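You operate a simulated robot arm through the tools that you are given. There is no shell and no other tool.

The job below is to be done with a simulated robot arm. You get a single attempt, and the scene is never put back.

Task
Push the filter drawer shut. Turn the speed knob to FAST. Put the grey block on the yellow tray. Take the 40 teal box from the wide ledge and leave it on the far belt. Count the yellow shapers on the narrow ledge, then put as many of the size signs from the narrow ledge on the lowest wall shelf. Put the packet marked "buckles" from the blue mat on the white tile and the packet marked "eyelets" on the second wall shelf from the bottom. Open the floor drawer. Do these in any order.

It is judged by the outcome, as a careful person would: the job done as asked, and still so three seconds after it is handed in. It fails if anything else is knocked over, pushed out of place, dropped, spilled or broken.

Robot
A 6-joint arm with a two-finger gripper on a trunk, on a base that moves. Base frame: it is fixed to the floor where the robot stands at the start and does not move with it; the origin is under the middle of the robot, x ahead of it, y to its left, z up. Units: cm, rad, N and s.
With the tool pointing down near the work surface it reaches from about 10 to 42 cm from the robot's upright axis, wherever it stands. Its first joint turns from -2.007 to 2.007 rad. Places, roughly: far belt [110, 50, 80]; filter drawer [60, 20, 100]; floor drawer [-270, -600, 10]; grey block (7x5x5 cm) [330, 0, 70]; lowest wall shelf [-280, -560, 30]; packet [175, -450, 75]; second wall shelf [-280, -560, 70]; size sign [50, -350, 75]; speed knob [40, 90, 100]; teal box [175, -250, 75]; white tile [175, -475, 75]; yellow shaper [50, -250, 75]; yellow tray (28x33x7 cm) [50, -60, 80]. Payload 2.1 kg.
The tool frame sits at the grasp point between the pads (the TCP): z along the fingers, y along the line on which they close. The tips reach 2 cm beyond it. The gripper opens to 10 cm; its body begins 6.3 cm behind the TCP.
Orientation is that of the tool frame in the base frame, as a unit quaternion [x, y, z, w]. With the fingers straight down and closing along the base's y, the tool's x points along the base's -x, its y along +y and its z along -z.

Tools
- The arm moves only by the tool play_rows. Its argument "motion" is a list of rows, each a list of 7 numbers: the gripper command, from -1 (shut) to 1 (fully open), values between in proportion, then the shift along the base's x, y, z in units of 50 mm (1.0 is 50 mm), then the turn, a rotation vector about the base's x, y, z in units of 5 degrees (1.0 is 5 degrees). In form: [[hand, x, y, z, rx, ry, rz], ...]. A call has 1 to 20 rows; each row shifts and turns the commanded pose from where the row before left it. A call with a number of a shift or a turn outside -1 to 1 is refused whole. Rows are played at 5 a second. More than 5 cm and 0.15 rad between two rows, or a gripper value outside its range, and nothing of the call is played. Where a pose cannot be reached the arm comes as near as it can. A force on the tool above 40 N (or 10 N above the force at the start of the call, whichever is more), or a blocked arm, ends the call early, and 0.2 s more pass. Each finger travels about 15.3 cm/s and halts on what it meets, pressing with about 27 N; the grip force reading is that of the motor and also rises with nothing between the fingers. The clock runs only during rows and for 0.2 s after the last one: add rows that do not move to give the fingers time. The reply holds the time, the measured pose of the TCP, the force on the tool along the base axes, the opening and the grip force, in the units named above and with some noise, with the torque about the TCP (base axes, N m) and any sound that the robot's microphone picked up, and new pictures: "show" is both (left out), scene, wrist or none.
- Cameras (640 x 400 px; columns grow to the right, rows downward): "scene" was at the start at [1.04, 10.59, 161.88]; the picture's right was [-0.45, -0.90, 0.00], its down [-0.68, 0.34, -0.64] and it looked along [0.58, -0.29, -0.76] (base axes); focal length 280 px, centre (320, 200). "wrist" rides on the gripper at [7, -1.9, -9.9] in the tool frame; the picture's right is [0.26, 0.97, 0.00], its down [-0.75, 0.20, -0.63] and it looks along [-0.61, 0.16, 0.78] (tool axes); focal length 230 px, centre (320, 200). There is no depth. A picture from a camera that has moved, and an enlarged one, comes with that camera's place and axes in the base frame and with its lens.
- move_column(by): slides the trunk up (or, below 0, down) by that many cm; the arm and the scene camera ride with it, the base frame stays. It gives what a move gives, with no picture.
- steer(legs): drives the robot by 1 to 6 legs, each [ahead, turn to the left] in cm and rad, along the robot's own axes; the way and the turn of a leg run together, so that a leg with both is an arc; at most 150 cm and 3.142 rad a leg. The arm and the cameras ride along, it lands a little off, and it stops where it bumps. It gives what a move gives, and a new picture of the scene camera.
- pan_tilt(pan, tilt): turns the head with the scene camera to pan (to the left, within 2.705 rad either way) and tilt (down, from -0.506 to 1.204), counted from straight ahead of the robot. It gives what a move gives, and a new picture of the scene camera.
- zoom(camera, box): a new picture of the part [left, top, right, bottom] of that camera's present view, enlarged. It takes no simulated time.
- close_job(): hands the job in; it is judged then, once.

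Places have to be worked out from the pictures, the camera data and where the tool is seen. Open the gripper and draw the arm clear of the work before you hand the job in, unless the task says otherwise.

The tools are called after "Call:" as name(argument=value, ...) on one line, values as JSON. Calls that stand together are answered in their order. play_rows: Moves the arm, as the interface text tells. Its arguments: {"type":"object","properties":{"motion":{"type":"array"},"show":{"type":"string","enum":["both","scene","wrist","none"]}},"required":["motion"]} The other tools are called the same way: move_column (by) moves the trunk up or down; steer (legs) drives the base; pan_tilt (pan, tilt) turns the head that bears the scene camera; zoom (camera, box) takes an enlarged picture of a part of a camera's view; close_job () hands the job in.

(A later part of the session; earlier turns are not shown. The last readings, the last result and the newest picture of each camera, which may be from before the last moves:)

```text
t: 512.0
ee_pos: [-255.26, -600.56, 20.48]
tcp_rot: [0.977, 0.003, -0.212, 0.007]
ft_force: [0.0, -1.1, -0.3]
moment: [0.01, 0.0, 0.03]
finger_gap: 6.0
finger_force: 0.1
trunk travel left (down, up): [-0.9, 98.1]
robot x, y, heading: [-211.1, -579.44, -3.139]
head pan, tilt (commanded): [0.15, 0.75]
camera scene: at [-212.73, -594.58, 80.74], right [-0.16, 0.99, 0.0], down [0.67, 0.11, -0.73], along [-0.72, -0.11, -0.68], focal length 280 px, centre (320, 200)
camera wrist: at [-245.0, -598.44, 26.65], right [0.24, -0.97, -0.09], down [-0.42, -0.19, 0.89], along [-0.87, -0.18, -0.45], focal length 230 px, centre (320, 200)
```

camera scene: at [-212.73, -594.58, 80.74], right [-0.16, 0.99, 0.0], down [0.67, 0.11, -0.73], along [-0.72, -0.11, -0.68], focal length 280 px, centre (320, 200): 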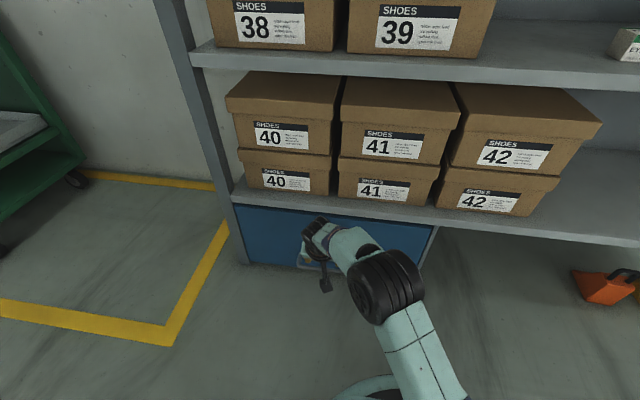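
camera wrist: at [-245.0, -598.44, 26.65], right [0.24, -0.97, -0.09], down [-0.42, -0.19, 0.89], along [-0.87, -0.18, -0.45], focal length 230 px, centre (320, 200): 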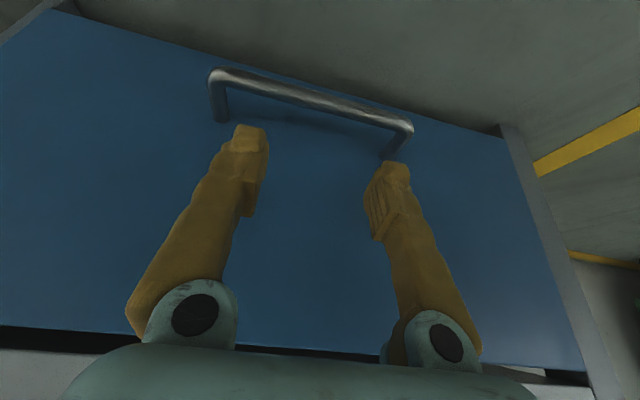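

The fingers are ~3 cm wide in that direction, too thick for the 3.5 cm gap. Better to straddle the bar: I back off and roll the gripper 90° about its own axis so it closes across the bar.

Call:
play_rows(motion=[[0.0, 0.8, 0, 0.1, 0, 0, 0], [0.0, 0.8, 0, 0.1, 0, 0, 0], [0.0, 0.6, 0, 0.1, 0, 0, 0], [0.0, 0, 0, 0, 0.41, 0, 0.91], [0.0, 0, 0, 0, 0.41, 0, 0.91], [0.0, 0, 0, 0, 0.41, 0, 0.91], [0.0, 0, 0, 0, 0.41, 0, 0.91], [0.0, 0, 0, 0, 0.41, 0, 0.91], [0.0, 0, 0, 0, 0.41, 0, 0.91], [0.0, 0, 0, 0, 0.41, 0, 0.91], [0.0, 0, 0, 0, 0.41, 0, 0.91], [0.0, 0, 0, 0, 0.41, 0, 0.91], [0.0, 0, 0, 0, 0.41, 0, 0.91], [0.0, 0, 0, 0, 0.41, 0, 0.91], [0.0, 0, 0, 0, 0.41, 0, 0.91], [0.0, 0, 0, 0, 0.41, 0, 0.91], [0.0, 0, 0, 0, 0.41, 0, 0.91], [0.0, 0, 0, 0, 0.41, 0, 0.91], [0.0, 0, 0, 0, 0.41, 0, 0.91], [0.0, 0, 0, 0, 0.41, 0, 0.91]], show="wrist")

```text
t: 516.2
ee_pos: [-242.39, -600.01, 19.87]
tcp_rot: [0.722, 0.661, -0.154, -0.136]
ft_force: [-0.2, 1.1, 0.2]
moment: [0.03, -0.03, -0.05]
finger_gap: 5.03
finger_force: 0.0
out of reach, approached as far as the arm can: row 18, 19, 20
trunk travel left (down, up): [-0.9, 98.1]
robot x, y, heading: [-210.71, -579.24, -3.133]
head pan, tilt (commanded): [0.15, 0.75]
camera wrist: at [-239.77, -592.93, 29.44], right [0.9, 0.17, -0.4], down [0.38, -0.76, 0.53], along [-0.21, -0.63, -0.75], focal length 230 px, centre (320, 200)
```

wrist: 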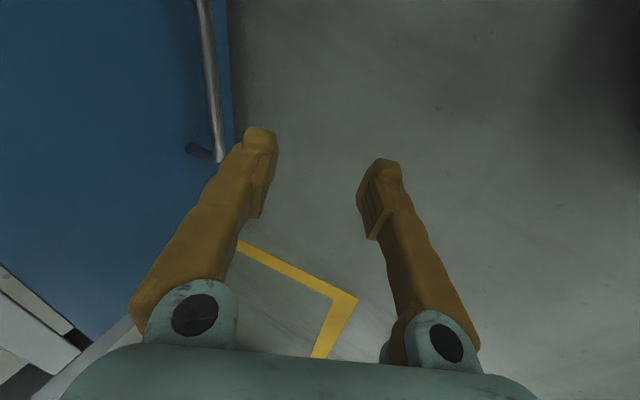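

The gripper now closes across the bar (tilt 24°). The bar from this view: x≈-257.4, y -608…-591, z≈12.1. I move to the pre-insertion point on the approach line with a 3 cm opening.

Call:
play_rows(motion=[[-0.38, -0.6, 0, 0.1, 0, 0, 0], [-0.38, -0.6, 0, 0.1, 0, 0, 0], [-0.38, -0.6, 0.02, 0.06, 0, 0, 0], [-0.38, -0.38, 0, 0, 0, 0, 0], [-0.38, 0, 0, 0, 0, 0, 0]])

```text
t: 517.4
ee_pos: [-248.12, -597.89, 15.51]
tcp_rot: [0.722, 0.661, -0.154, -0.136]
ft_force: [0.0, 0.1, -0.4]
moment: [0.0, -0.01, 0.03]
finger_gap: 3.1
finger_force: 0.0
out of reach, approached as far as the arm can: row 1, 2, 3, 4
trunk travel left (down, up): [-0.9, 98.1]
robot x, y, heading: [-210.68, -579.28, -3.135]
head pan, tilt (commanded): [0.15, 0.75]
camera scene: at [-212.73, -594.58, 80.74], right [-0.16, 0.99, 0.0], down [0.67, 0.11, -0.73], along [-0.72, -0.11, -0.68], focal length 280 px, centre (320, 200)
camera wrist: at [-245.27, -590.79, 25.07], right [0.9, 0.17, -0.4], down [0.38, -0.76, 0.53], along [-0.21, -0.63, -0.75], focal length 230 px, centre (320, 200)
```

scene: 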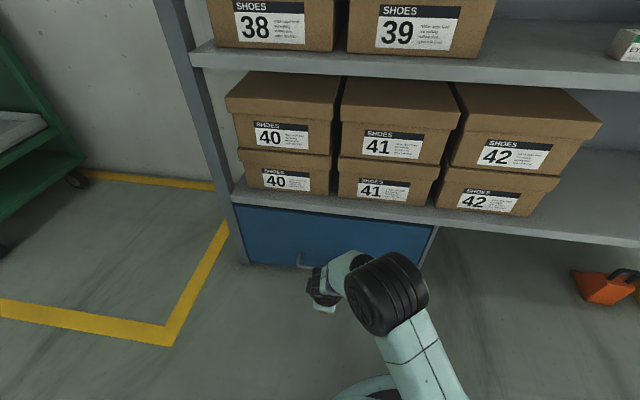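
wrist: 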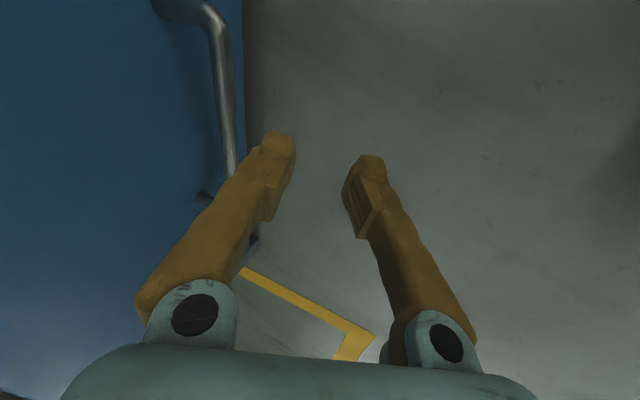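

With this roll, targets far to the left exceed the wrist limit (the teal box worked near the centreline). I move the robot so the handle is almost straight ahead.

Call:
steer(legs=[[-12, 0], [0, 1.571], [18, 0], [0, -1.571], [8, 0]])

Call:
zoom(camera="wrist", box=[0, 0, 640, 400])

```text
t: 528.1
ee_pos: [-242.31, -618.45, 15.58]
tcp_rot: [0.704, 0.68, -0.158, -0.132]
ft_force: [-0.5, 0.2, -0.6]
moment: [0.0, -0.01, 0.0]
finger_gap: 3.1
finger_force: 0.1
trunk travel left (down, up): [-0.9, 98.1]
robot x, y, heading: [-206.44, -598.04, -3.078]
head pan, tilt (commanded): [0.15, 0.75]
camera scene: at [-207.25, -613.21, 80.74], right [-0.21, 0.98, 0.0], down [0.67, 0.14, -0.73], along [-0.71, -0.15, -0.68], focal length 280 px, centre (320, 200)
```

scene: 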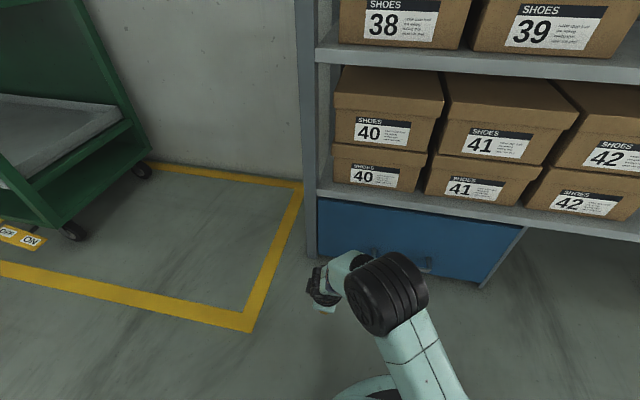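

```text
1.00 times, centred on (320, 200) of wrist (not enlarged: the box is as wide or as high as the picture)
camera zoom: at [-239.93, -611.21, 25.09], right [0.89, 0.22, -0.4], down [0.42, -0.74, 0.53], along [-0.18, -0.64, -0.75], focal length 230 px, centre (320, 200)
```

zoom: 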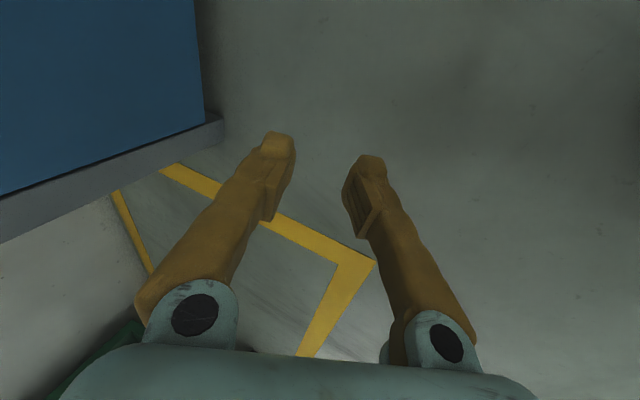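

I straighten the heading and bring the tool over to the handle's centre line.

Call:
steer(legs=[[0, -0.064]])

Call:
play_rows(motion=[[-0.38, 0, 0.6, 0.1, 0, 0, 0], [-0.38, 0, 0.6, 0.2, 0, 0, 0], [-0.38, 0, 0.6, 0.2, 0, 0, 0], [-0.38, 0, 0.6, 0.2, 0, 0, 0], [-0.38, 0, 0.6, 0.2, 0, 0, 0], [-0.38, 0, 0, 0, 0, 0, 0]])

```text
t: 528.9
ee_pos: [-243.46, -616.23, 15.55]
tcp_rot: [0.724, 0.658, -0.153, -0.137]
ft_force: [0.5, 0.3, 0.5]
moment: [-0.04, 0.0, -0.04]
finger_gap: 3.13
finger_force: 0.0
trunk travel left (down, up): [-0.9, 98.1]
robot x, y, heading: [-206.25, -597.91, 3.141]
head pan, tilt (commanded): [0.15, 0.75]
camera scene: at [-208.21, -613.1, 80.74], right [-0.15, 0.99, 0.0], down [0.67, 0.1, -0.73], along [-0.72, -0.11, -0.68], focal length 280 px, centre (320, 200)
```

scene: 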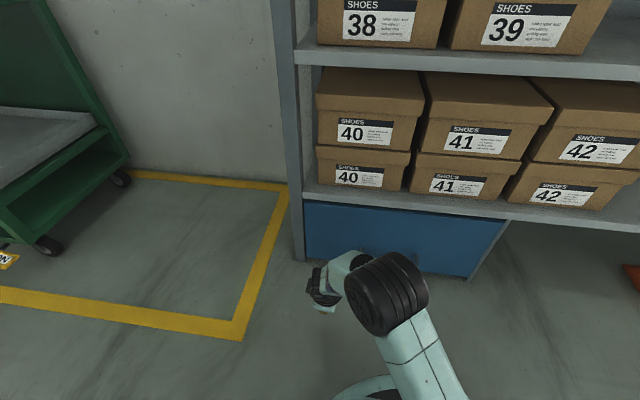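

```text
t: 530.3
ee_pos: [-242.89, -601.2, 19.14]
tcp_rot: [0.724, 0.658, -0.154, -0.139]
ft_force: [-0.5, 0.0, 0.1]
moment: [0.0, 0.01, 0.0]
finger_gap: 3.1
finger_force: 0.1
out of reach, approached as far as the arm can: row 4, 5
trunk travel left (down, up): [-0.9, 98.1]
robot x, y, heading: [-206.36, -598.02, 3.141]
head pan, tilt (commanded): [0.15, 0.75]
camera scene: at [-208.21, -613.1, 80.74], right [-0.15, 0.99, 0.0], down [0.67, 0.1, -0.73], along [-0.72, -0.11, -0.68], focal length 280 px, centre (320, 200)
camera wrist: at [-240.04, -594.13, 28.77], right [0.9, 0.16, -0.4], down [0.37, -0.76, 0.53], along [-0.22, -0.62, -0.75], focal length 230 px, centre (320, 200)
```

scene: 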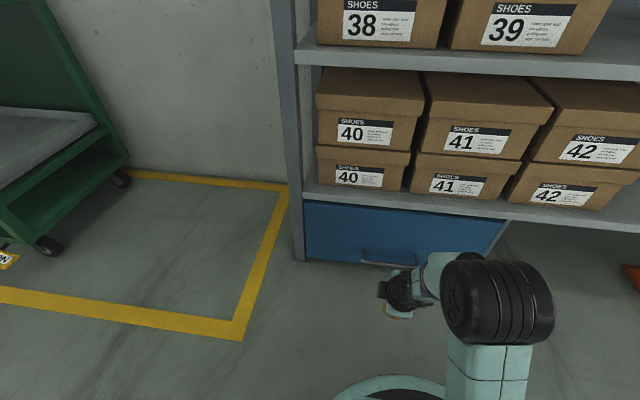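
wrist: 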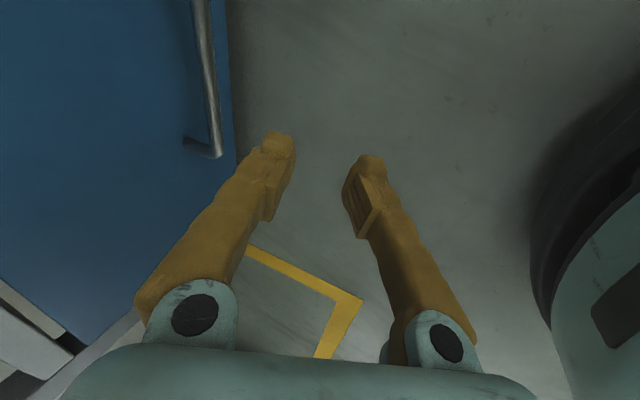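

Now nearly straight ahead of the robot. I extend toward the pre-insertion point.

Call:
play_rows(motion=[[-0.38, -0.5, 0, 0.1, 0, 0, 0], [-0.38, -0.5, 0, 0.1, 0, 0, 0], [-0.38, -0.5, 0, 0.1, 0, 0, 0], [-0.38, -0.5, 0, 0.1, 0, 0, 0], [-0.38, 0, 0, 0, 0, 0, 0]], show="wrist")

```text
t: 531.5
ee_pos: [-249.43, -603.31, 17.7]
tcp_rot: [0.712, 0.665, -0.198, -0.109]
ft_force: [-0.7, -0.1, 0.8]
moment: [-0.02, 0.02, 0.0]
finger_gap: 3.09
finger_force: 0.0
out of reach, approached as far as the arm can: row 1, 2, 3, 4
trunk travel left (down, up): [-0.9, 98.1]
robot x, y, heading: [-206.2, -597.98, 3.144]
head pan, tilt (commanded): [0.15, 0.75]
camera wrist: at [-246.7, -595.16, 26.55], right [0.88, 0.17, -0.44], down [0.42, -0.7, 0.58], along [-0.21, -0.7, -0.68], focal length 230 px, centre (320, 200)
```

wrist: 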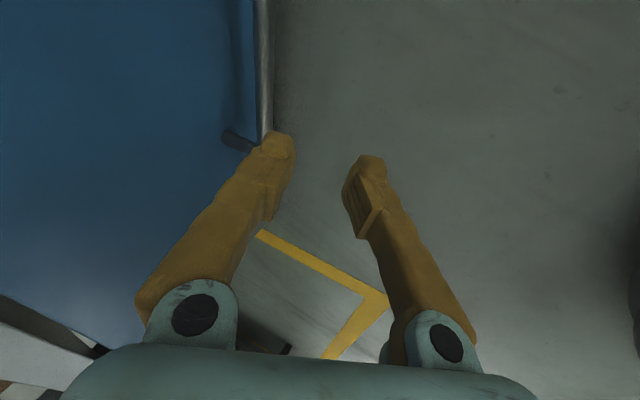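

Still limited, perhaps because of how this roll was reached. I back off, bring the tool upright first and complete the 90° yaw in the vertical pose (as worked before), then re-tilt.

Call:
play_rows(motion=[[-0.38, 0.5, 0.3, 0.3, 0, 0, 0], [-0.38, 0.5, 0.1, 0.3, 0, 0, 0], [-0.38, 0.3, 0, 0.3, 0, -1, 0], [-0.38, 0, 0, 0, 0, -1, 0], [-0.38, 0, 0, 0, 0, -1, 0], [-0.38, 0, 0, 0, 0, -1, 0], [-0.38, 0, 0, 0, 0, -0.8, 0], [-0.38, 0, 0, 0, 0, 0, 0]])

```text
t: 533.3
ee_pos: [-244.31, -598.99, 22.8]
tcp_rot: [0.741, 0.672, 0.001, 0.005]
ft_force: [-0.2, -0.3, 0.4]
moment: [0.02, 0.0, 0.02]
finger_gap: 3.13
finger_force: 0.2
trunk travel left (down, up): [-0.9, 98.1]
robot x, y, heading: [-206.14, -597.97, 3.143]
head pan, tilt (commanded): [0.15, 0.75]
camera scene: at [-208.22, -613.1, 80.74], right [-0.15, 0.99, 0.0], down [0.67, 0.1, -0.73], along [-0.72, -0.11, -0.68], focal length 280 px, centre (320, 200)
camera wrist: at [-245.73, -591.84, 32.69], right [0.99, 0.16, 0.01], down [0.12, -0.76, 0.63], along [0.11, -0.62, -0.77], focal length 230 px, centre (320, 200)
```

scene: 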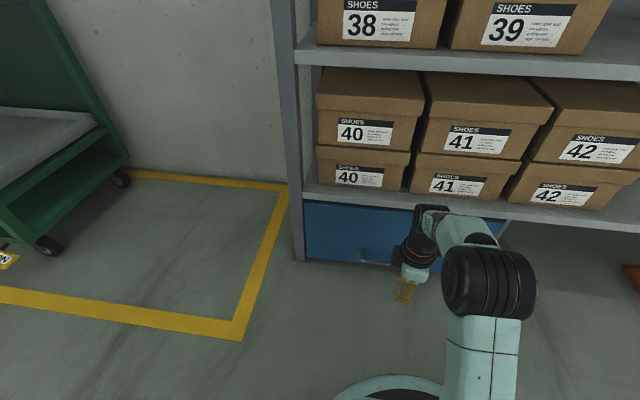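
wrist: 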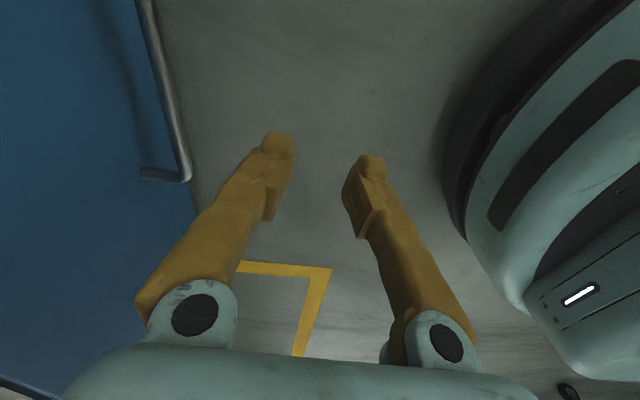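

Upright now with no limit flags, nearly 85° yaw. I finish the yaw, then tilt 35° while moving toward the pre-insertion point [-252, -599.6, 19.5].

Call:
play_rows(motion=[[-0.38, 0, 0, 0, 0, 0, 0.6], [-0.38, 0, 0, 0, 0, 0, 0.5], [-0.38, 0, 0, 0, 0, 1, 0], [-0.38, 0, 0, 0, 0, 1, 0], [-0.38, -0.3, 0, -0.1, 0, 1, 0], [-0.38, -0.3, 0, -0.1, 0, 1, 0], [-0.38, -0.3, 0, -0.1, 0, 1, 0], [-0.38, -0.3, 0, -0.1, 0, 1, 0], [-0.38, -0.3, 0, -0.1, 0, 1, 0], [-0.38, 0, 0, 0, 0, 0, 0]])

```text
t: 535.5
ee_pos: [-250.98, -599.3, 20.32]
tcp_rot: [0.678, 0.681, -0.2, -0.19]
ft_force: [0.2, -0.3, 0.1]
moment: [0.0, -0.01, 0.04]
finger_gap: 3.11
finger_force: 0.1
out of reach, approached as far as the arm can: row 9
trunk travel left (down, up): [-0.9, 98.1]
robot x, y, heading: [-206.44, -597.54, 3.137]
head pan, tilt (commanded): [0.15, 0.75]
camera scene: at [-208.22, -613.1, 80.74], right [-0.15, 0.99, 0.0], down [0.67, 0.1, -0.73], along [-0.72, -0.11, -0.68], focal length 280 px, centre (320, 200)
camera wrist: at [-247.62, -592.14, 29.74], right [0.82, 0.26, -0.52], down [0.51, -0.74, 0.44], along [-0.27, -0.62, -0.74], focal length 230 px, centre (320, 200)
```

scene: 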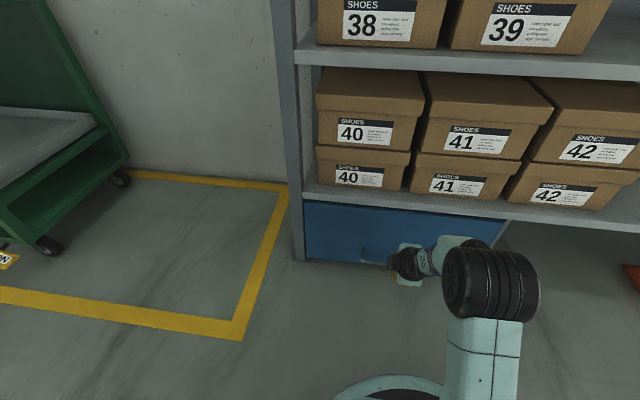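
wrist: 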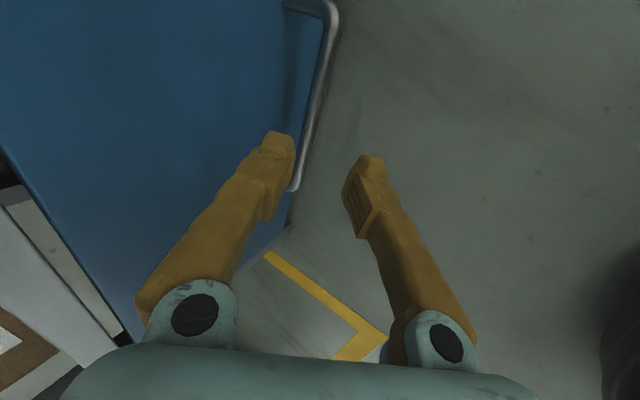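

The bar projects just where expected, ~1 cm toward the outer finger. I correct laterally and insert along the tool axis part-way.

Call:
play_rows(motion=[[-0.38, -0.18, -0.03, 0.1, 0, 0, 0], [-0.38, -0.21, 0, -0.34, 0, 0, 0], [-0.38, -0.21, 0, -0.34, 0, 0, 0], [-0.38, -0.21, 0, -0.34, 0, 0, 0], [-0.38, 0, 0, 0, 0, 0, 0]], show="wrist")

```text
t: 536.7
ee_pos: [-254.41, -599.67, 15.27]
tcp_rot: [0.674, 0.675, -0.212, -0.21]
ft_force: [-0.2, 0.1, -0.9]
moment: [-0.01, -0.01, -0.01]
finger_gap: 3.12
finger_force: 0.1
out of reach, approached as far as the arm can: row 1
trunk travel left (down, up): [-0.9, 98.1]
robot x, y, heading: [-205.6, -597.67, 3.141]
head pan, tilt (commanded): [0.15, 0.75]
camera wrist: at [-250.46, -592.54, 24.68], right [0.79, 0.26, -0.55], down [0.52, -0.75, 0.41], along [-0.31, -0.61, -0.73], focal length 230 px, centre (320, 200)
```

wrist: 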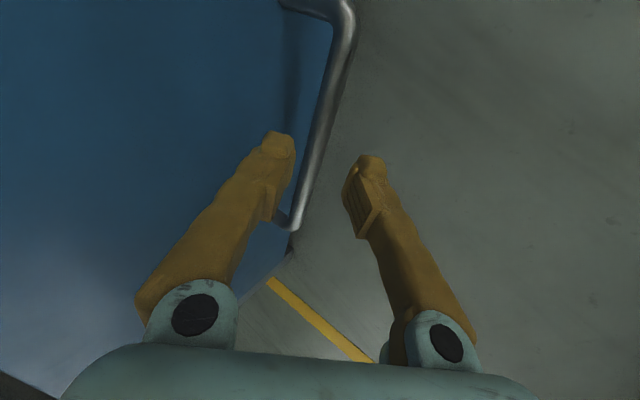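

The bar is now between the fingertips. I go the last ~4 cm so it sits at the pads, then close.

Call:
play_rows(motion=[[-0.38, -0.29, 0, -0.32, 0, 0, 0], [-0.38, -0.29, 0, -0.32, 0, 0, 0], [-0.38, 0, 0, 0, 0, 0, 0]], show="wrist")

```text
t: 537.5
ee_pos: [-257.28, -599.5, 12.2]
tcp_rot: [0.673, 0.677, -0.212, -0.21]
ft_force: [0.1, 0.4, -0.4]
moment: [-0.02, 0.0, 0.03]
finger_gap: 3.1
finger_force: 0.0
trunk travel left (down, up): [-0.9, 98.1]
robot x, y, heading: [-206.06, -597.89, 3.142]
head pan, tilt (commanded): [0.15, 0.75]
camera wrist: at [-253.36, -592.59, 21.42], right [0.79, 0.26, -0.55], down [0.52, -0.75, 0.41], along [-0.31, -0.61, -0.73], focal length 230 px, centre (320, 200)
```

wrist: 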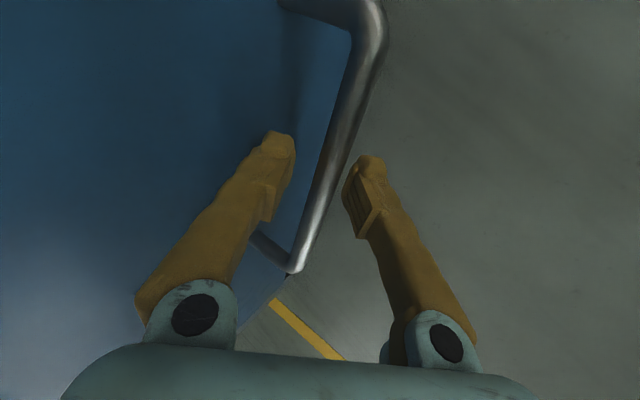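

The bar is centred between the fingers. I close on it.

Call:
play_rows(motion=[[-0.6, 0, 0, 0, 0, 0, 0], [-0.8, 0, 0, 0, 0, 0, 0], [-1, 0, 0, 0, 0, 0, 0], [-1, 0, 0, 0, 0, 0, 0]], show="wrist")

```text
t: 538.5
ee_pos: [-257.34, -599.57, 12.11]
tcp_rot: [0.675, 0.676, -0.21, -0.208]
ft_force: [9.9, 2.5, -7.4]
moment: [0.42, -0.08, 0.6]
finger_gap: 1.11
finger_force: 37.8
trunk travel left (down, up): [-0.9, 98.1]
robot x, y, heading: [-206.08, -597.86, 3.133]
head pan, tilt (commanded): [0.15, 0.75]
camera wrist: at [-253.3, -592.59, 21.29], right [0.8, 0.26, -0.55], down [0.52, -0.75, 0.41], along [-0.3, -0.61, -0.73], focal length 230 px, centre (320, 200)
```

wrist: 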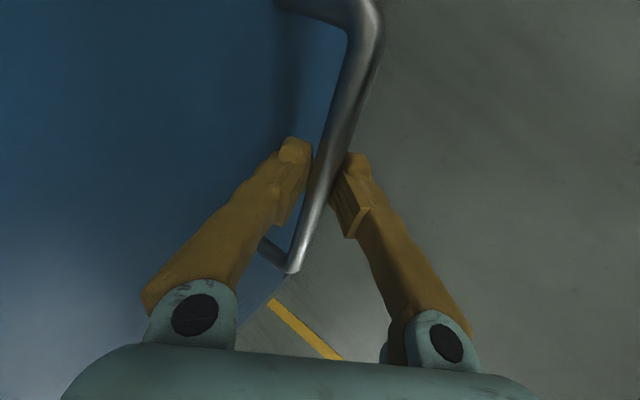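

Gripped (1.1 cm). I pull +x with the arm 5 cm and watch force and gap.

Call:
play_rows(motion=[[-1, 0.15, 0, 0, 0, 0, 0], [-1, 0.2, 0, 0, 0, 0, 0], [-1, 0.2, 0, 0, 0, 0, 0], [-1, 0.2, 0, 0, 0, 0, 0], [-1, 0.2, 0, 0, 0, 0, 0]])

```text
t: 539.7
ee_pos: [-252.61, -599.67, 11.99]
tcp_rot: [0.676, 0.675, -0.21, -0.21]
ft_force: [-1.8, 4.1, -14.8]
moment: [0.33, -0.09, 0.5]
finger_gap: 1.12
finger_force: 38.4
trunk travel left (down, up): [-0.9, 98.1]
robot x, y, heading: [-206.17, -598.06, 3.147]
head pan, tilt (commanded): [0.15, 0.75]
camera scene: at [-208.39, -613.11, 80.74], right [-0.15, 0.99, 0.0], down [0.68, 0.1, -0.73], along [-0.72, -0.11, -0.68], focal length 280 px, centre (320, 200)
camera wrist: at [-248.68, -592.6, 21.27], right [0.8, 0.26, -0.55], down [0.52, -0.75, 0.41], along [-0.31, -0.61, -0.73], focal length 230 px, centre (320, 200)
```

scene: 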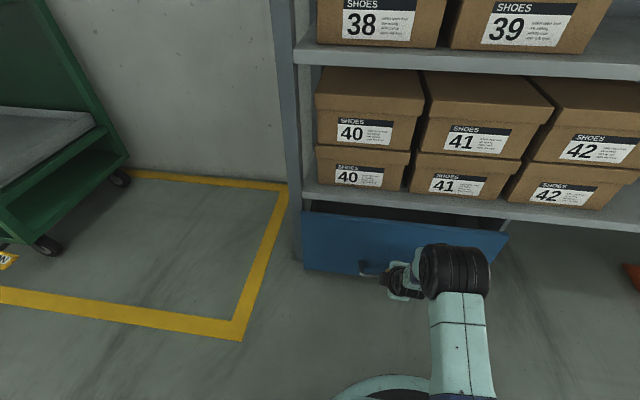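
wrist: 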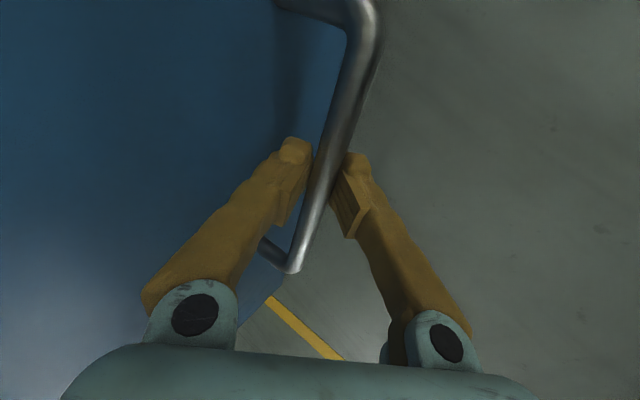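

The drawer moves out with the handle. I continue by backing the robot 20 cm.

Call:
steer(legs=[[-20, 0]])

```text
t: 541.3
ee_pos: [-232.49, -599.59, 11.99]
tcp_rot: [0.676, 0.675, -0.211, -0.209]
ft_force: [2.2, 34.3, -11.3]
moment: [0.59, 0.01, 0.35]
finger_gap: 1.12
finger_force: 38.5
trunk travel left (down, up): [-0.9, 98.1]
robot x, y, heading: [-185.88, -597.57, 3.137]
head pan, tilt (commanded): [0.15, 0.75]
camera scene: at [-188.23, -613.14, 80.74], right [-0.14, 0.99, 0.0], down [0.68, 0.1, -0.73], along [-0.72, -0.11, -0.68], focal length 280 px, centre (320, 200)
```

scene: 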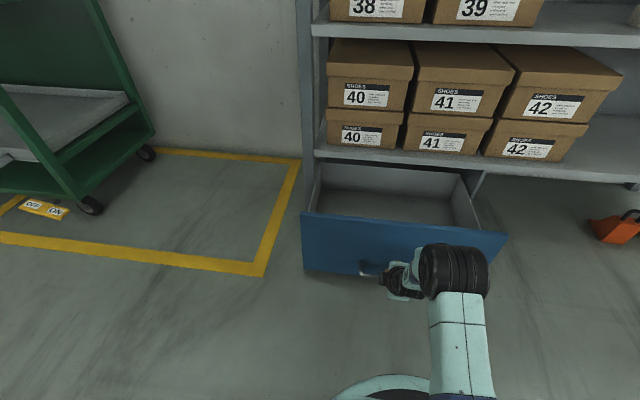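

Drawer is out ~25 cm, with some sideways strain (34 N). I relieve the side load and pull a little further until it resists.

Call:
play_rows(motion=[[-1, 0, 0.08, 0, 0, 0, 0], [-1, 0, 0.06, 0, 0, 0, 0], [-1, 0, 0, 0, 0, 0, 0]], show="none")

Call:
play_rows(motion=[[-1, 0.15, 0, 0, 0, 0, 0], [-1, 0.15, 0, 0, 0, 0, 0], [-1, 0.15, 0, 0, 0, 0, 0], [-1, 0.15, 0, 0, 0, 0, 0]])

```text
t: 542.1
ee_pos: [-231.98, -599.01, 11.71]
tcp_rot: [0.675, 0.678, -0.205, -0.204]
ft_force: [1.2, -8.9, -15.8]
moment: [0.09, -0.01, 0.7]
finger_gap: 0.71
finger_force: 35.6
trunk travel left (down, up): [-0.9, 98.1]
robot x, y, heading: [-185.68, -597.8, -3.134]
head pan, tilt (commanded): [0.15, 0.75]
stopped in row 3: the force on the tool passed its limit at 47 N (the readings are from after the stop); the commanded pose is now the measured one
```

```text
t: 543.1
ee_pos: [-229.24, -598.84, 11.6]
tcp_rot: [0.677, 0.676, -0.205, -0.204]
ft_force: [-1.0, 17.9, -33.9]
moment: [0.29, -0.04, 0.69]
finger_gap: 0.69
finger_force: 34.9
trunk travel left (down, up): [-0.9, 98.1]
robot x, y, heading: [-186.11, -597.86, 3.144]
head pan, tilt (commanded): [0.15, 0.75]
camera scene: at [-188.41, -613.16, 80.7], right [-0.15, 0.99, 0.0], down [0.68, 0.1, -0.73], along [-0.72, -0.11, -0.69], focal length 280 px, centre (320, 200)
camera wrist: at [-225.35, -592.0, 20.99], right [0.8, 0.26, -0.54], down [0.51, -0.75, 0.41], along [-0.3, -0.61, -0.74], focal length 230 px, centre (320, 200)
```

scene: 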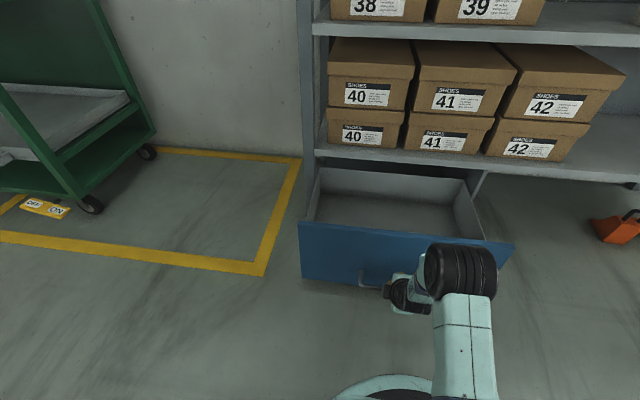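
wrist: 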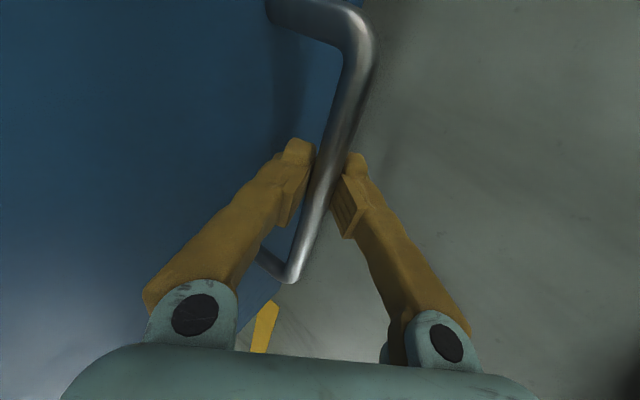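

The drawer stands ~28 cm open. I release the handle and withdraw along the tool axis.

Call:
play_rows(motion=[[-0.7, 0, 0, 0, 0, 0, 0], [-0.4, 0, 0, 0, 0, 0, 0], [-0.35, 0, 0, 0, 0, 0, 0], [-0.35, 0.1, 0, 0.17, 0, 0, 0], [-0.35, 0.2, 0, 0.33, 0, 0, 0], [-0.35, 0.2, 0, 0.33, 0, 0, 0], [-0.35, 0.2, 0, 0.33, 0, 0, 0], [-0.35, 0.2, 0, 0.5, 0, 0, 0], [-0.35, 0, 0, 0.5, 0, 0, 0]])

```text
t: 545.1
ee_pos: [-224.65, -599.04, 22.85]
tcp_rot: [0.676, 0.676, -0.207, -0.207]
ft_force: [-0.6, -0.9, 0.1]
moment: [0.0, 0.03, 0.02]
finger_gap: 3.24
finger_force: 0.0
trunk travel left (down, up): [-0.9, 98.1]
robot x, y, heading: [-185.87, -597.89, -3.143]
head pan, tilt (commanded): [0.15, 0.75]
camera scene: at [-188.02, -613.15, 80.74], right [-0.15, 0.99, 0.0], down [0.67, 0.1, -0.73], along [-0.72, -0.11, -0.68], focal length 280 px, centre (320, 200)
camera wrist: at [-220.76, -592.04, 32.12], right [0.8, 0.26, -0.54], down [0.52, -0.75, 0.41], along [-0.3, -0.61, -0.73], focal length 230 px, centre (320, 200)
```

scene: 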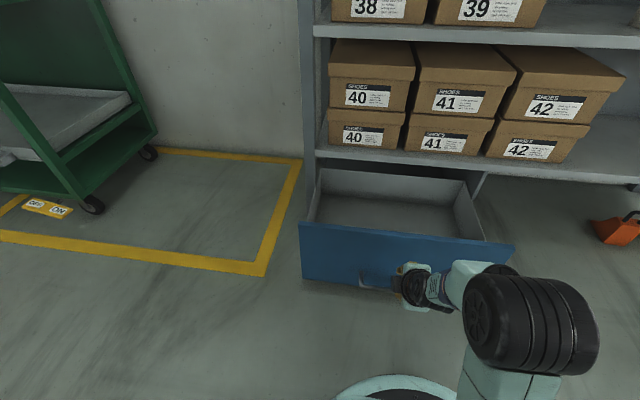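
wrist: 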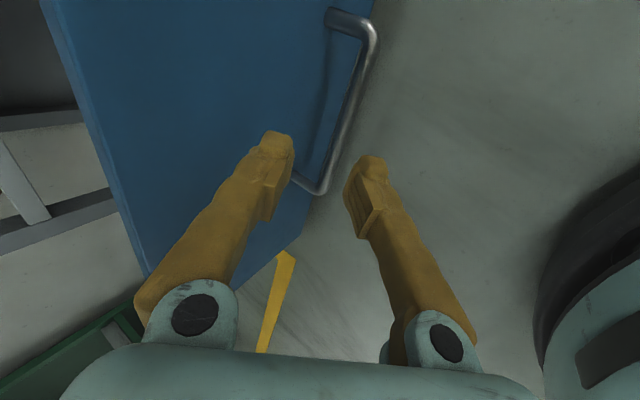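

The drawer is open and the handle free. I back away, raise the trunk, and drive to the narrow ledge to look at the shapers and size signs.

Call:
steer(legs=[[-32, 0], [0, -1.571]])

Call:
move_column(by=40)

Call:
move_column(by=40)

Call:
steer(legs=[[140, 0], [150, 0], [0, -1.571]])

Call:
pan_tilt(pan=0.0, tilt=0.4)

```text
t: 551.1
ee_pos: [-154.51, -559.32, 22.8]
tcp_rot: [0.956, -0.001, -0.001, -0.294]
ft_force: [-0.1, 0.7, -0.6]
moment: [0.0, 0.01, -0.01]
finger_gap: 3.27
finger_force: 0.0
trunk travel left (down, up): [-0.9, 98.1]
robot x, y, heading: [-153.75, -597.96, 1.569]
head pan, tilt (commanded): [0.15, 0.75]
camera scene: at [-168.83, -595.62, 80.74], right [0.99, 0.15, 0.0], down [0.1, -0.67, -0.73], along [-0.11, 0.72, -0.68], focal length 280 px, centre (320, 200)
```

scene: 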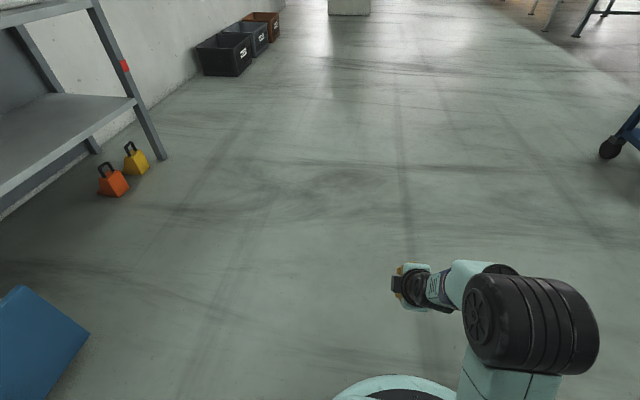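

```text
t: 554.9
ee_pos: [-154.65, -559.24, 62.79]
tcp_rot: [0.956, -0.002, 0.0, -0.294]
ft_force: [-0.6, 0.5, 0.7]
moment: [0.01, 0.01, 0.0]
finger_gap: 3.25
finger_force: 0.0
trunk travel left (down, up): [-40.9, 58.1]
robot x, y, heading: [-154.0, -597.92, 1.567]
head pan, tilt (commanded): [0.15, 0.75]
```

```text
t: 558.8
ee_pos: [-154.65, -559.21, 102.84]
tcp_rot: [0.956, -0.001, 0.0, -0.293]
ft_force: [0.4, 0.3, -0.2]
moment: [-0.03, 0.0, -0.03]
finger_gap: 3.24
finger_force: 0.0
trunk travel left (down, up): [-80.9, 18.1]
robot x, y, heading: [-154.02, -597.77, 1.568]
head pan, tilt (commanded): [0.15, 0.75]
```

```text
t: 576.5
ee_pos: [-109.23, -307.6, 102.76]
tcp_rot: [-0.671, 0.681, -0.208, 0.207]
ft_force: [-0.4, 1.1, -0.7]
moment: [-0.03, 0.01, 0.0]
finger_gap: 3.24
finger_force: 0.0
trunk travel left (down, up): [-80.9, 18.1]
robot x, y, heading: [-148.21, -308.17, -0.012]
head pan, tilt (commanded): [0.15, 0.75]
camera scene: at [-145.4, -292.85, 160.74], right [0.13, -0.99, 0.0], down [-0.68, -0.09, -0.73], along [0.72, 0.1, -0.68], focal length 280 px, centre (320, 200)
```

scene: 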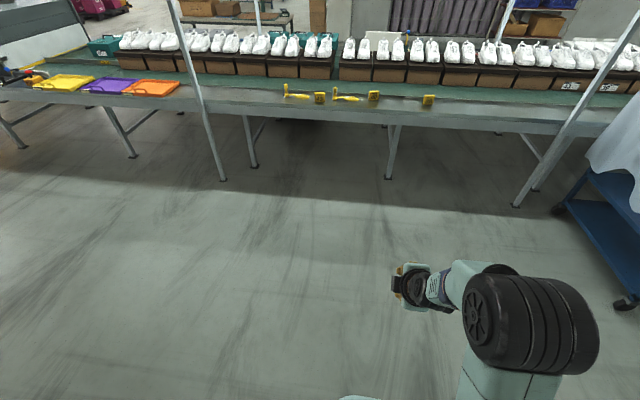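

```text
t: 577.4
ee_pos: [-109.28, -307.76, 102.71]
tcp_rot: [-0.672, 0.68, -0.208, 0.206]
ft_force: [0.6, 0.2, -0.9]
moment: [0.0, 0.02, -0.03]
finger_gap: 3.25
finger_force: 0.0
trunk travel left (down, up): [-80.9, 18.1]
robot x, y, heading: [-147.85, -308.25, -0.015]
head pan, tilt (commanded): [0.0, 0.4]
camera scene: at [-144.34, -294.1, 163.85], right [-0.01, -1.0, 0.0], down [-0.39, 0.01, -0.92], along [0.92, -0.01, -0.39], focal length 280 px, centre (320, 200)
```

scene: 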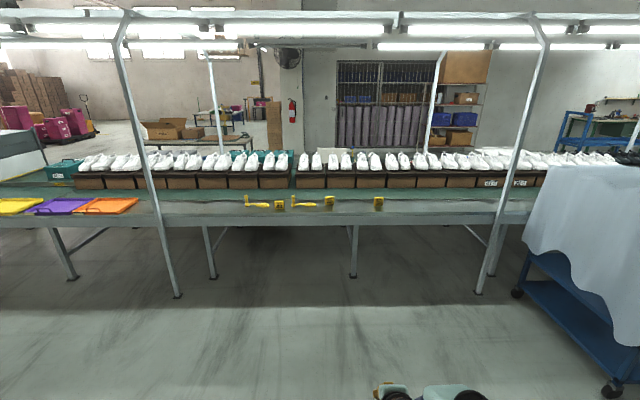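

The narrow ledge carries yellow pieces; I zoom in to tell shapers from size signs.

Call:
zoom(camera="scene", box=[225, 175, 405, 235])

Call:
zoom(camera="scene", box=[400, 160, 560, 260])

Call:
zoom(camera="scene", box=[0, 140, 240, 290])

```text
3.56 times, centred on (315, 205) of scene
camera zoom: at [-144.34, -294.1, 163.85], right [-0.01, -1.0, 0.0], down [-0.39, 0.01, -0.92], along [0.92, -0.01, -0.39], focal length 996 px, centre (338, 182)
```

zoom: 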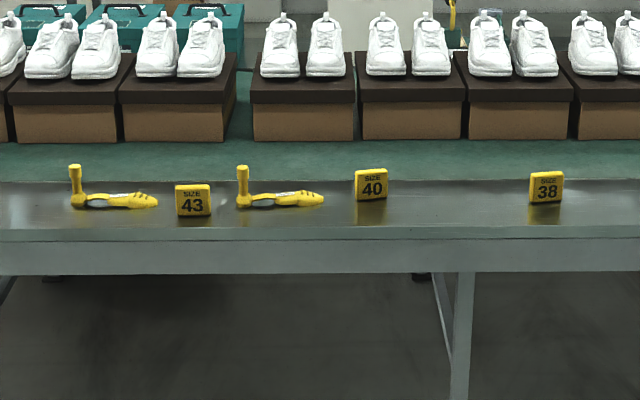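

```text
4.00 times, centred on (480, 210) of scene
camera zoom: at [-144.34, -294.1, 163.85], right [-0.01, -1.0, 0.0], down [-0.39, 0.01, -0.92], along [0.92, -0.01, -0.39], focal length 1120 px, centre (-320, 160)
```

zoom: 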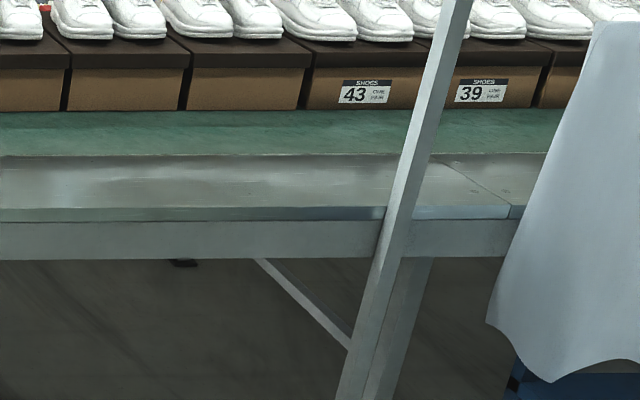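

```text
2.67 times, centred on (120, 215) of scene
camera zoom: at [-144.34, -294.1, 163.85], right [-0.01, -1.0, 0.0], down [-0.39, 0.01, -0.92], along [0.92, -0.01, -0.39], focal length 747 px, centre (853, 160)
```

zoom: 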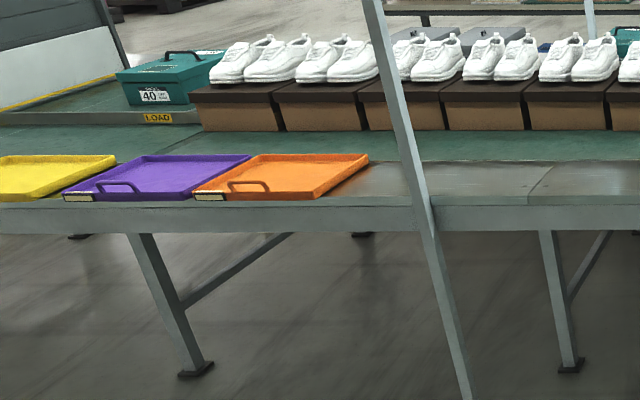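

I count two yellow shapers on the narrow ledge (shoe-shaped, with handles) and three size signs (43, 40, 38); so two signs go to the lowest shelf. First I restore the tool's roll to nominal.

Call:
play_rows(motion=[[0.3, 0, 0, 0, 0.57, 0, -0.82], [0.3, 0, 0, 0, 0.57, 0, -0.82], [0.3, 0, 0, 0, 0.57, 0, -0.82], [0.3, 0, 0, 0, 0.57, 0, -0.82], [0.3, 0, 0, 0, 0.57, 0, -0.82], [0.3, 0, 0, 0, 0.57, 0, -0.82], [0.3, 0, 0, 0, 0.57, 0, -0.82], [0.3, 0, 0, 0, 0.57, 0, -0.82], [0.3, 0, 0, 0, 0.57, 0, -0.82], [0.3, 0, 0, 0, 0.57, 0, -0.82], [0.3, 0, 0, 0, 0.57, 0, -0.82], [0.3, 0, 0, 0, 0.57, 0, -0.82], [0.3, 0, 0, 0, 0.57, 0, -0.82], [0.3, 0, 0, 0, 0.57, 0, -0.82], [0.3, 0, 0, 0, 0.57, 0, -0.82], [0.3, 0, 0, 0, 0.57, 0, -0.82], [0.3, 0, 0, 0, 0.57, 0, -0.82], [0.3, 0, 0, 0, 0.57, 0, -0.82]], show="wrist")

```text
t: 581.2
ee_pos: [-109.22, -307.61, 102.8]
tcp_rot: [0.004, 0.955, 0.007, 0.296]
ft_force: [0.0, -0.3, -0.3]
moment: [0.01, -0.02, -0.01]
finger_gap: 6.46
finger_force: 0.1
trunk travel left (down, up): [-80.9, 18.1]
robot x, y, heading: [-148.06, -308.14, -0.02]
head pan, tilt (commanded): [0.0, 0.4]
camera wrist: at [-120.69, -309.56, 107.06], right [-0.21, 0.97, -0.13], down [0.26, 0.18, 0.95], along [0.94, 0.16, -0.29], focal length 230 px, centre (320, 200)
```

wrist: 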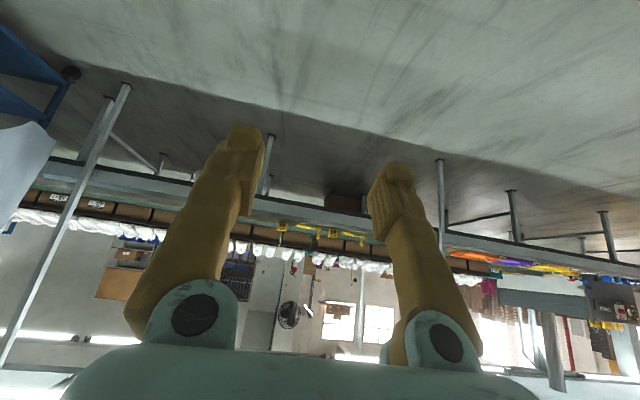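

Nominal roll restored (tilt 34°). I tilt to ~50° and drive toward sign 38 (≈[51, -341]).

Call:
play_rows(motion=[[0.6, 0, 0, 0, 0, -1, 0], [0.6, 0, 0, 0, 0, -1, 0], [0.6, 0, 0.2, -0.2, 0, -1, 0], [0.6, 0, 0.4, -0.3, 0, 0, 0], [0.6, 0, 0.4, -0.3, 0, 0, 0], [0.6, 0, 0.4, -0.3, 0, 0, 0], [0.6, 0, 0.4, -0.3, 0, 0, 0], [0.6, 0, 0.4, -0.3, 0, 0, 0], [0.6, 0, 0, 0, 0, 0, 0]], show="none")

Call:
steer(legs=[[0, -0.375], [117, 0], [0, 0.395]])

Call:
pan_tilt(pan=0.0, tilt=0.7)

```text
t: 583.2
ee_pos: [-107.56, -296.58, 94.28]
tcp_rot: [0.002, 0.908, 0.008, 0.418]
ft_force: [0.2, -1.4, 0.1]
moment: [-0.01, 0.01, -0.02]
finger_gap: 8.0
finger_force: 0.2
out of reach, approached as far as the arm can: row 2, 3
trunk travel left (down, up): [-80.9, 18.1]
robot x, y, heading: [-147.95, -308.08, -0.022]
head pan, tilt (commanded): [0.0, 0.4]
```

```text
t: 591.5
ee_pos: [1.79, -337.64, 94.25]
tcp_rot: [-0.02, 0.909, 0.018, 0.416]
ft_force: [-1.0, 0.3, 0.1]
moment: [0.02, -0.02, -0.02]
finger_gap: 7.98
finger_force: 0.1
trunk travel left (down, up): [-80.9, 18.1]
robot x, y, heading: [-38.19, -350.74, 0.033]
head pan, tilt (commanded): [0.0, 0.4]
camera scene: at [-35.02, -336.85, 163.85], right [0.03, -1.0, 0.0], down [-0.39, -0.01, -0.92], along [0.92, 0.03, -0.39], focal length 280 px, centre (320, 200)
```

scene: 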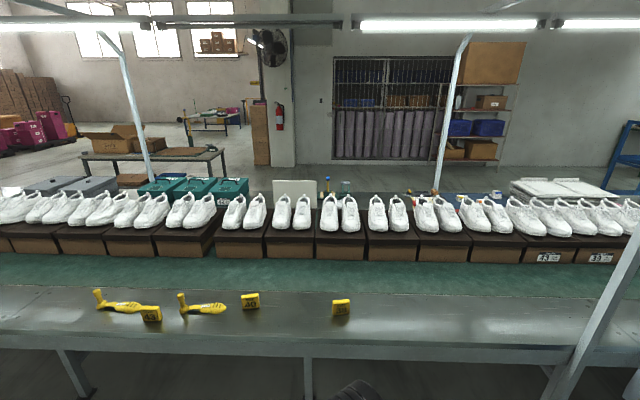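

```text
t: 592.3
ee_pos: [1.84, -337.44, 94.18]
tcp_rot: [-0.02, 0.908, 0.018, 0.418]
ft_force: [-0.3, -0.2, -0.1]
moment: [0.0, -0.02, 0.01]
finger_gap: 7.97
finger_force: 0.0
trunk travel left (down, up): [-80.9, 18.1]
robot x, y, heading: [-37.91, -351.1, 0.031]
head pan, tilt (commanded): [0.0, 0.7]
camera scene: at [-35.82, -336.86, 161.17], right [0.03, -1.0, 0.0], down [-0.64, -0.02, -0.77], along [0.77, 0.03, -0.64], focal length 280 px, centre (320, 200)
```

scene: 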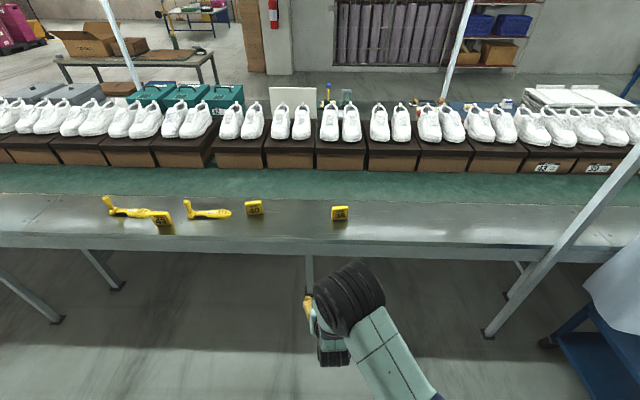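

I zoom on the signs and shapers to get positions and sizes.

Call:
zoom(camera="scene", box=[230, 180, 370, 240])

Call:
zoom(camera="scene", box=[80, 180, 260, 250])

```text
4.57 times, centred on (300, 210) of scene
camera zoom: at [-35.82, -336.86, 161.17], right [0.03, -1.0, 0.0], down [-0.64, -0.02, -0.77], along [0.77, 0.03, -0.64], focal length 1281 px, centre (411, 154)
```

zoom: 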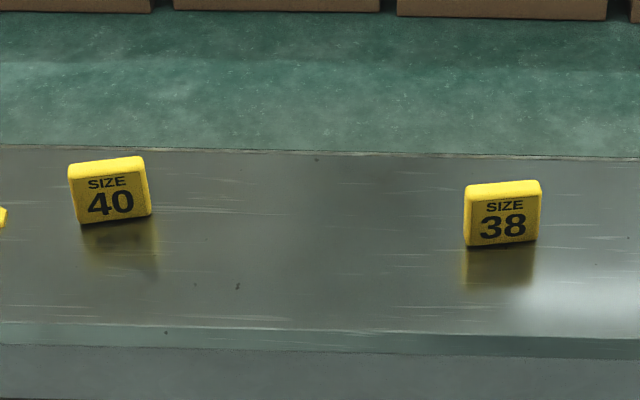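

```text
3.56 times, centred on (170, 215) of scene
camera zoom: at [-35.82, -336.86, 161.17], right [0.03, -1.0, 0.0], down [-0.64, -0.02, -0.77], along [0.77, 0.03, -0.64], focal length 996 px, centre (853, 147)
```

zoom: 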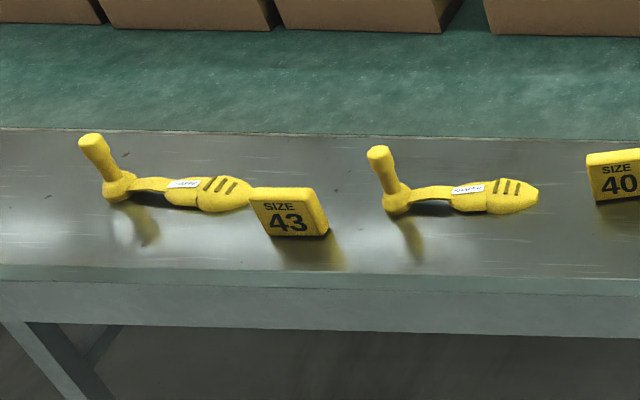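

Two shapers confirmed. Sign 38: centre ≈[54.8, -342], 7 cm wide, 6 tall, 2 thick, turned ~10°. I drive up to the ledge.

Call:
steer(legs=[[42, -0.03]])

Call:
play_rows(motion=[[0.9, 0, -0.5, 0, 0, 0, 0.8], [0.9, 0, -0.4, 0, 0, 0, 0.8], [0.9, 0, 0, 0, 0, 0, 0]])

```text
t: 594.9
ee_pos: [44.7, -337.21, 94.38]
tcp_rot: [-0.013, 0.908, 0.015, 0.418]
ft_force: [0.2, 0.3, 0.3]
moment: [0.02, 0.0, -0.01]
finger_gap: 8.0
finger_force: 0.0
trunk travel left (down, up): [-80.9, 18.1]
robot x, y, heading: [5.0, -350.26, 0.018]
head pan, tilt (commanded): [0.0, 0.7]
camera scene: at [7.12, -335.84, 161.17], right [0.02, -1.0, 0.0], down [-0.64, -0.01, -0.77], along [0.77, 0.01, -0.64], focal length 280 px, centre (320, 200)
```

scene: 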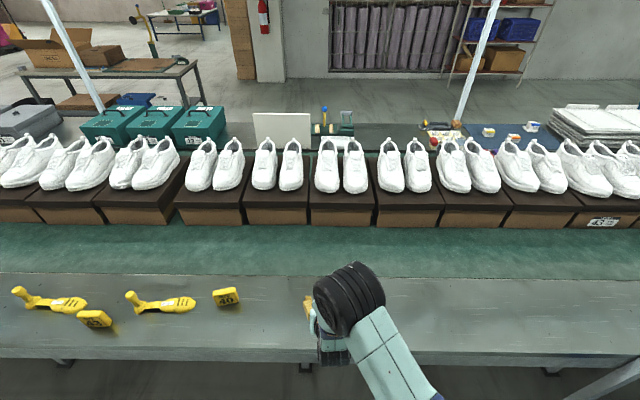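

```text
t: 595.7
ee_pos: [44.67, -341.69, 94.43]
tcp_rot: [-0.076, 0.905, 0.043, 0.416]
ft_force: [-0.2, 0.2, 0.1]
moment: [0.01, -0.02, 0.01]
finger_gap: 9.54
finger_force: 0.2
trunk travel left (down, up): [-80.9, 18.1]
robot x, y, heading: [4.8, -349.64, 0.016]
head pan, tilt (commanded): [0.0, 0.7]
camera scene: at [7.18, -335.73, 161.16], right [0.02, -1.0, 0.0], down [-0.64, -0.01, -0.76], along [0.76, 0.01, -0.64], focal length 280 px, centre (320, 200)
camera wrist: at [32.99, -345.67, 95.59], right [-0.33, 0.93, -0.18], down [-0.02, 0.18, 0.98], along [0.94, 0.33, -0.04], focal length 230 px, centre (320, 200)
```

scene: 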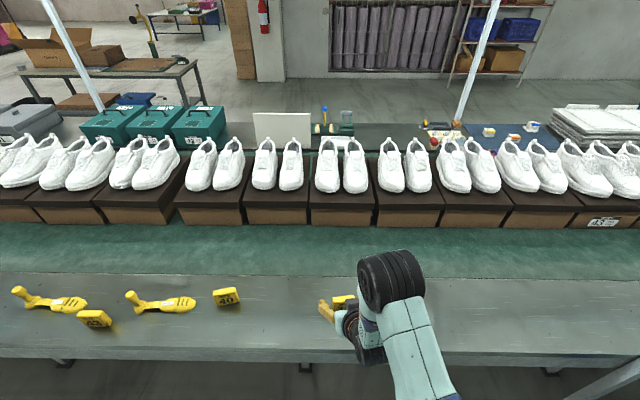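
wrist: 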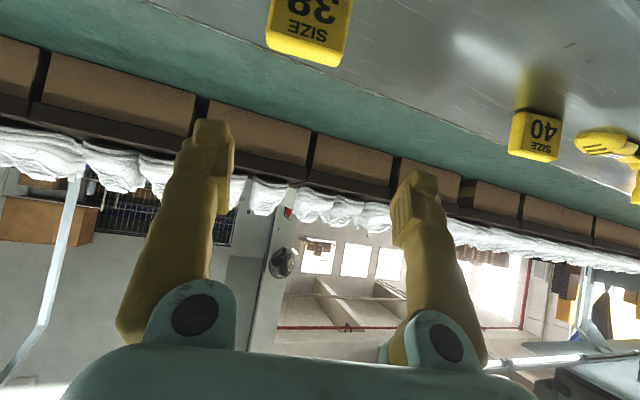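

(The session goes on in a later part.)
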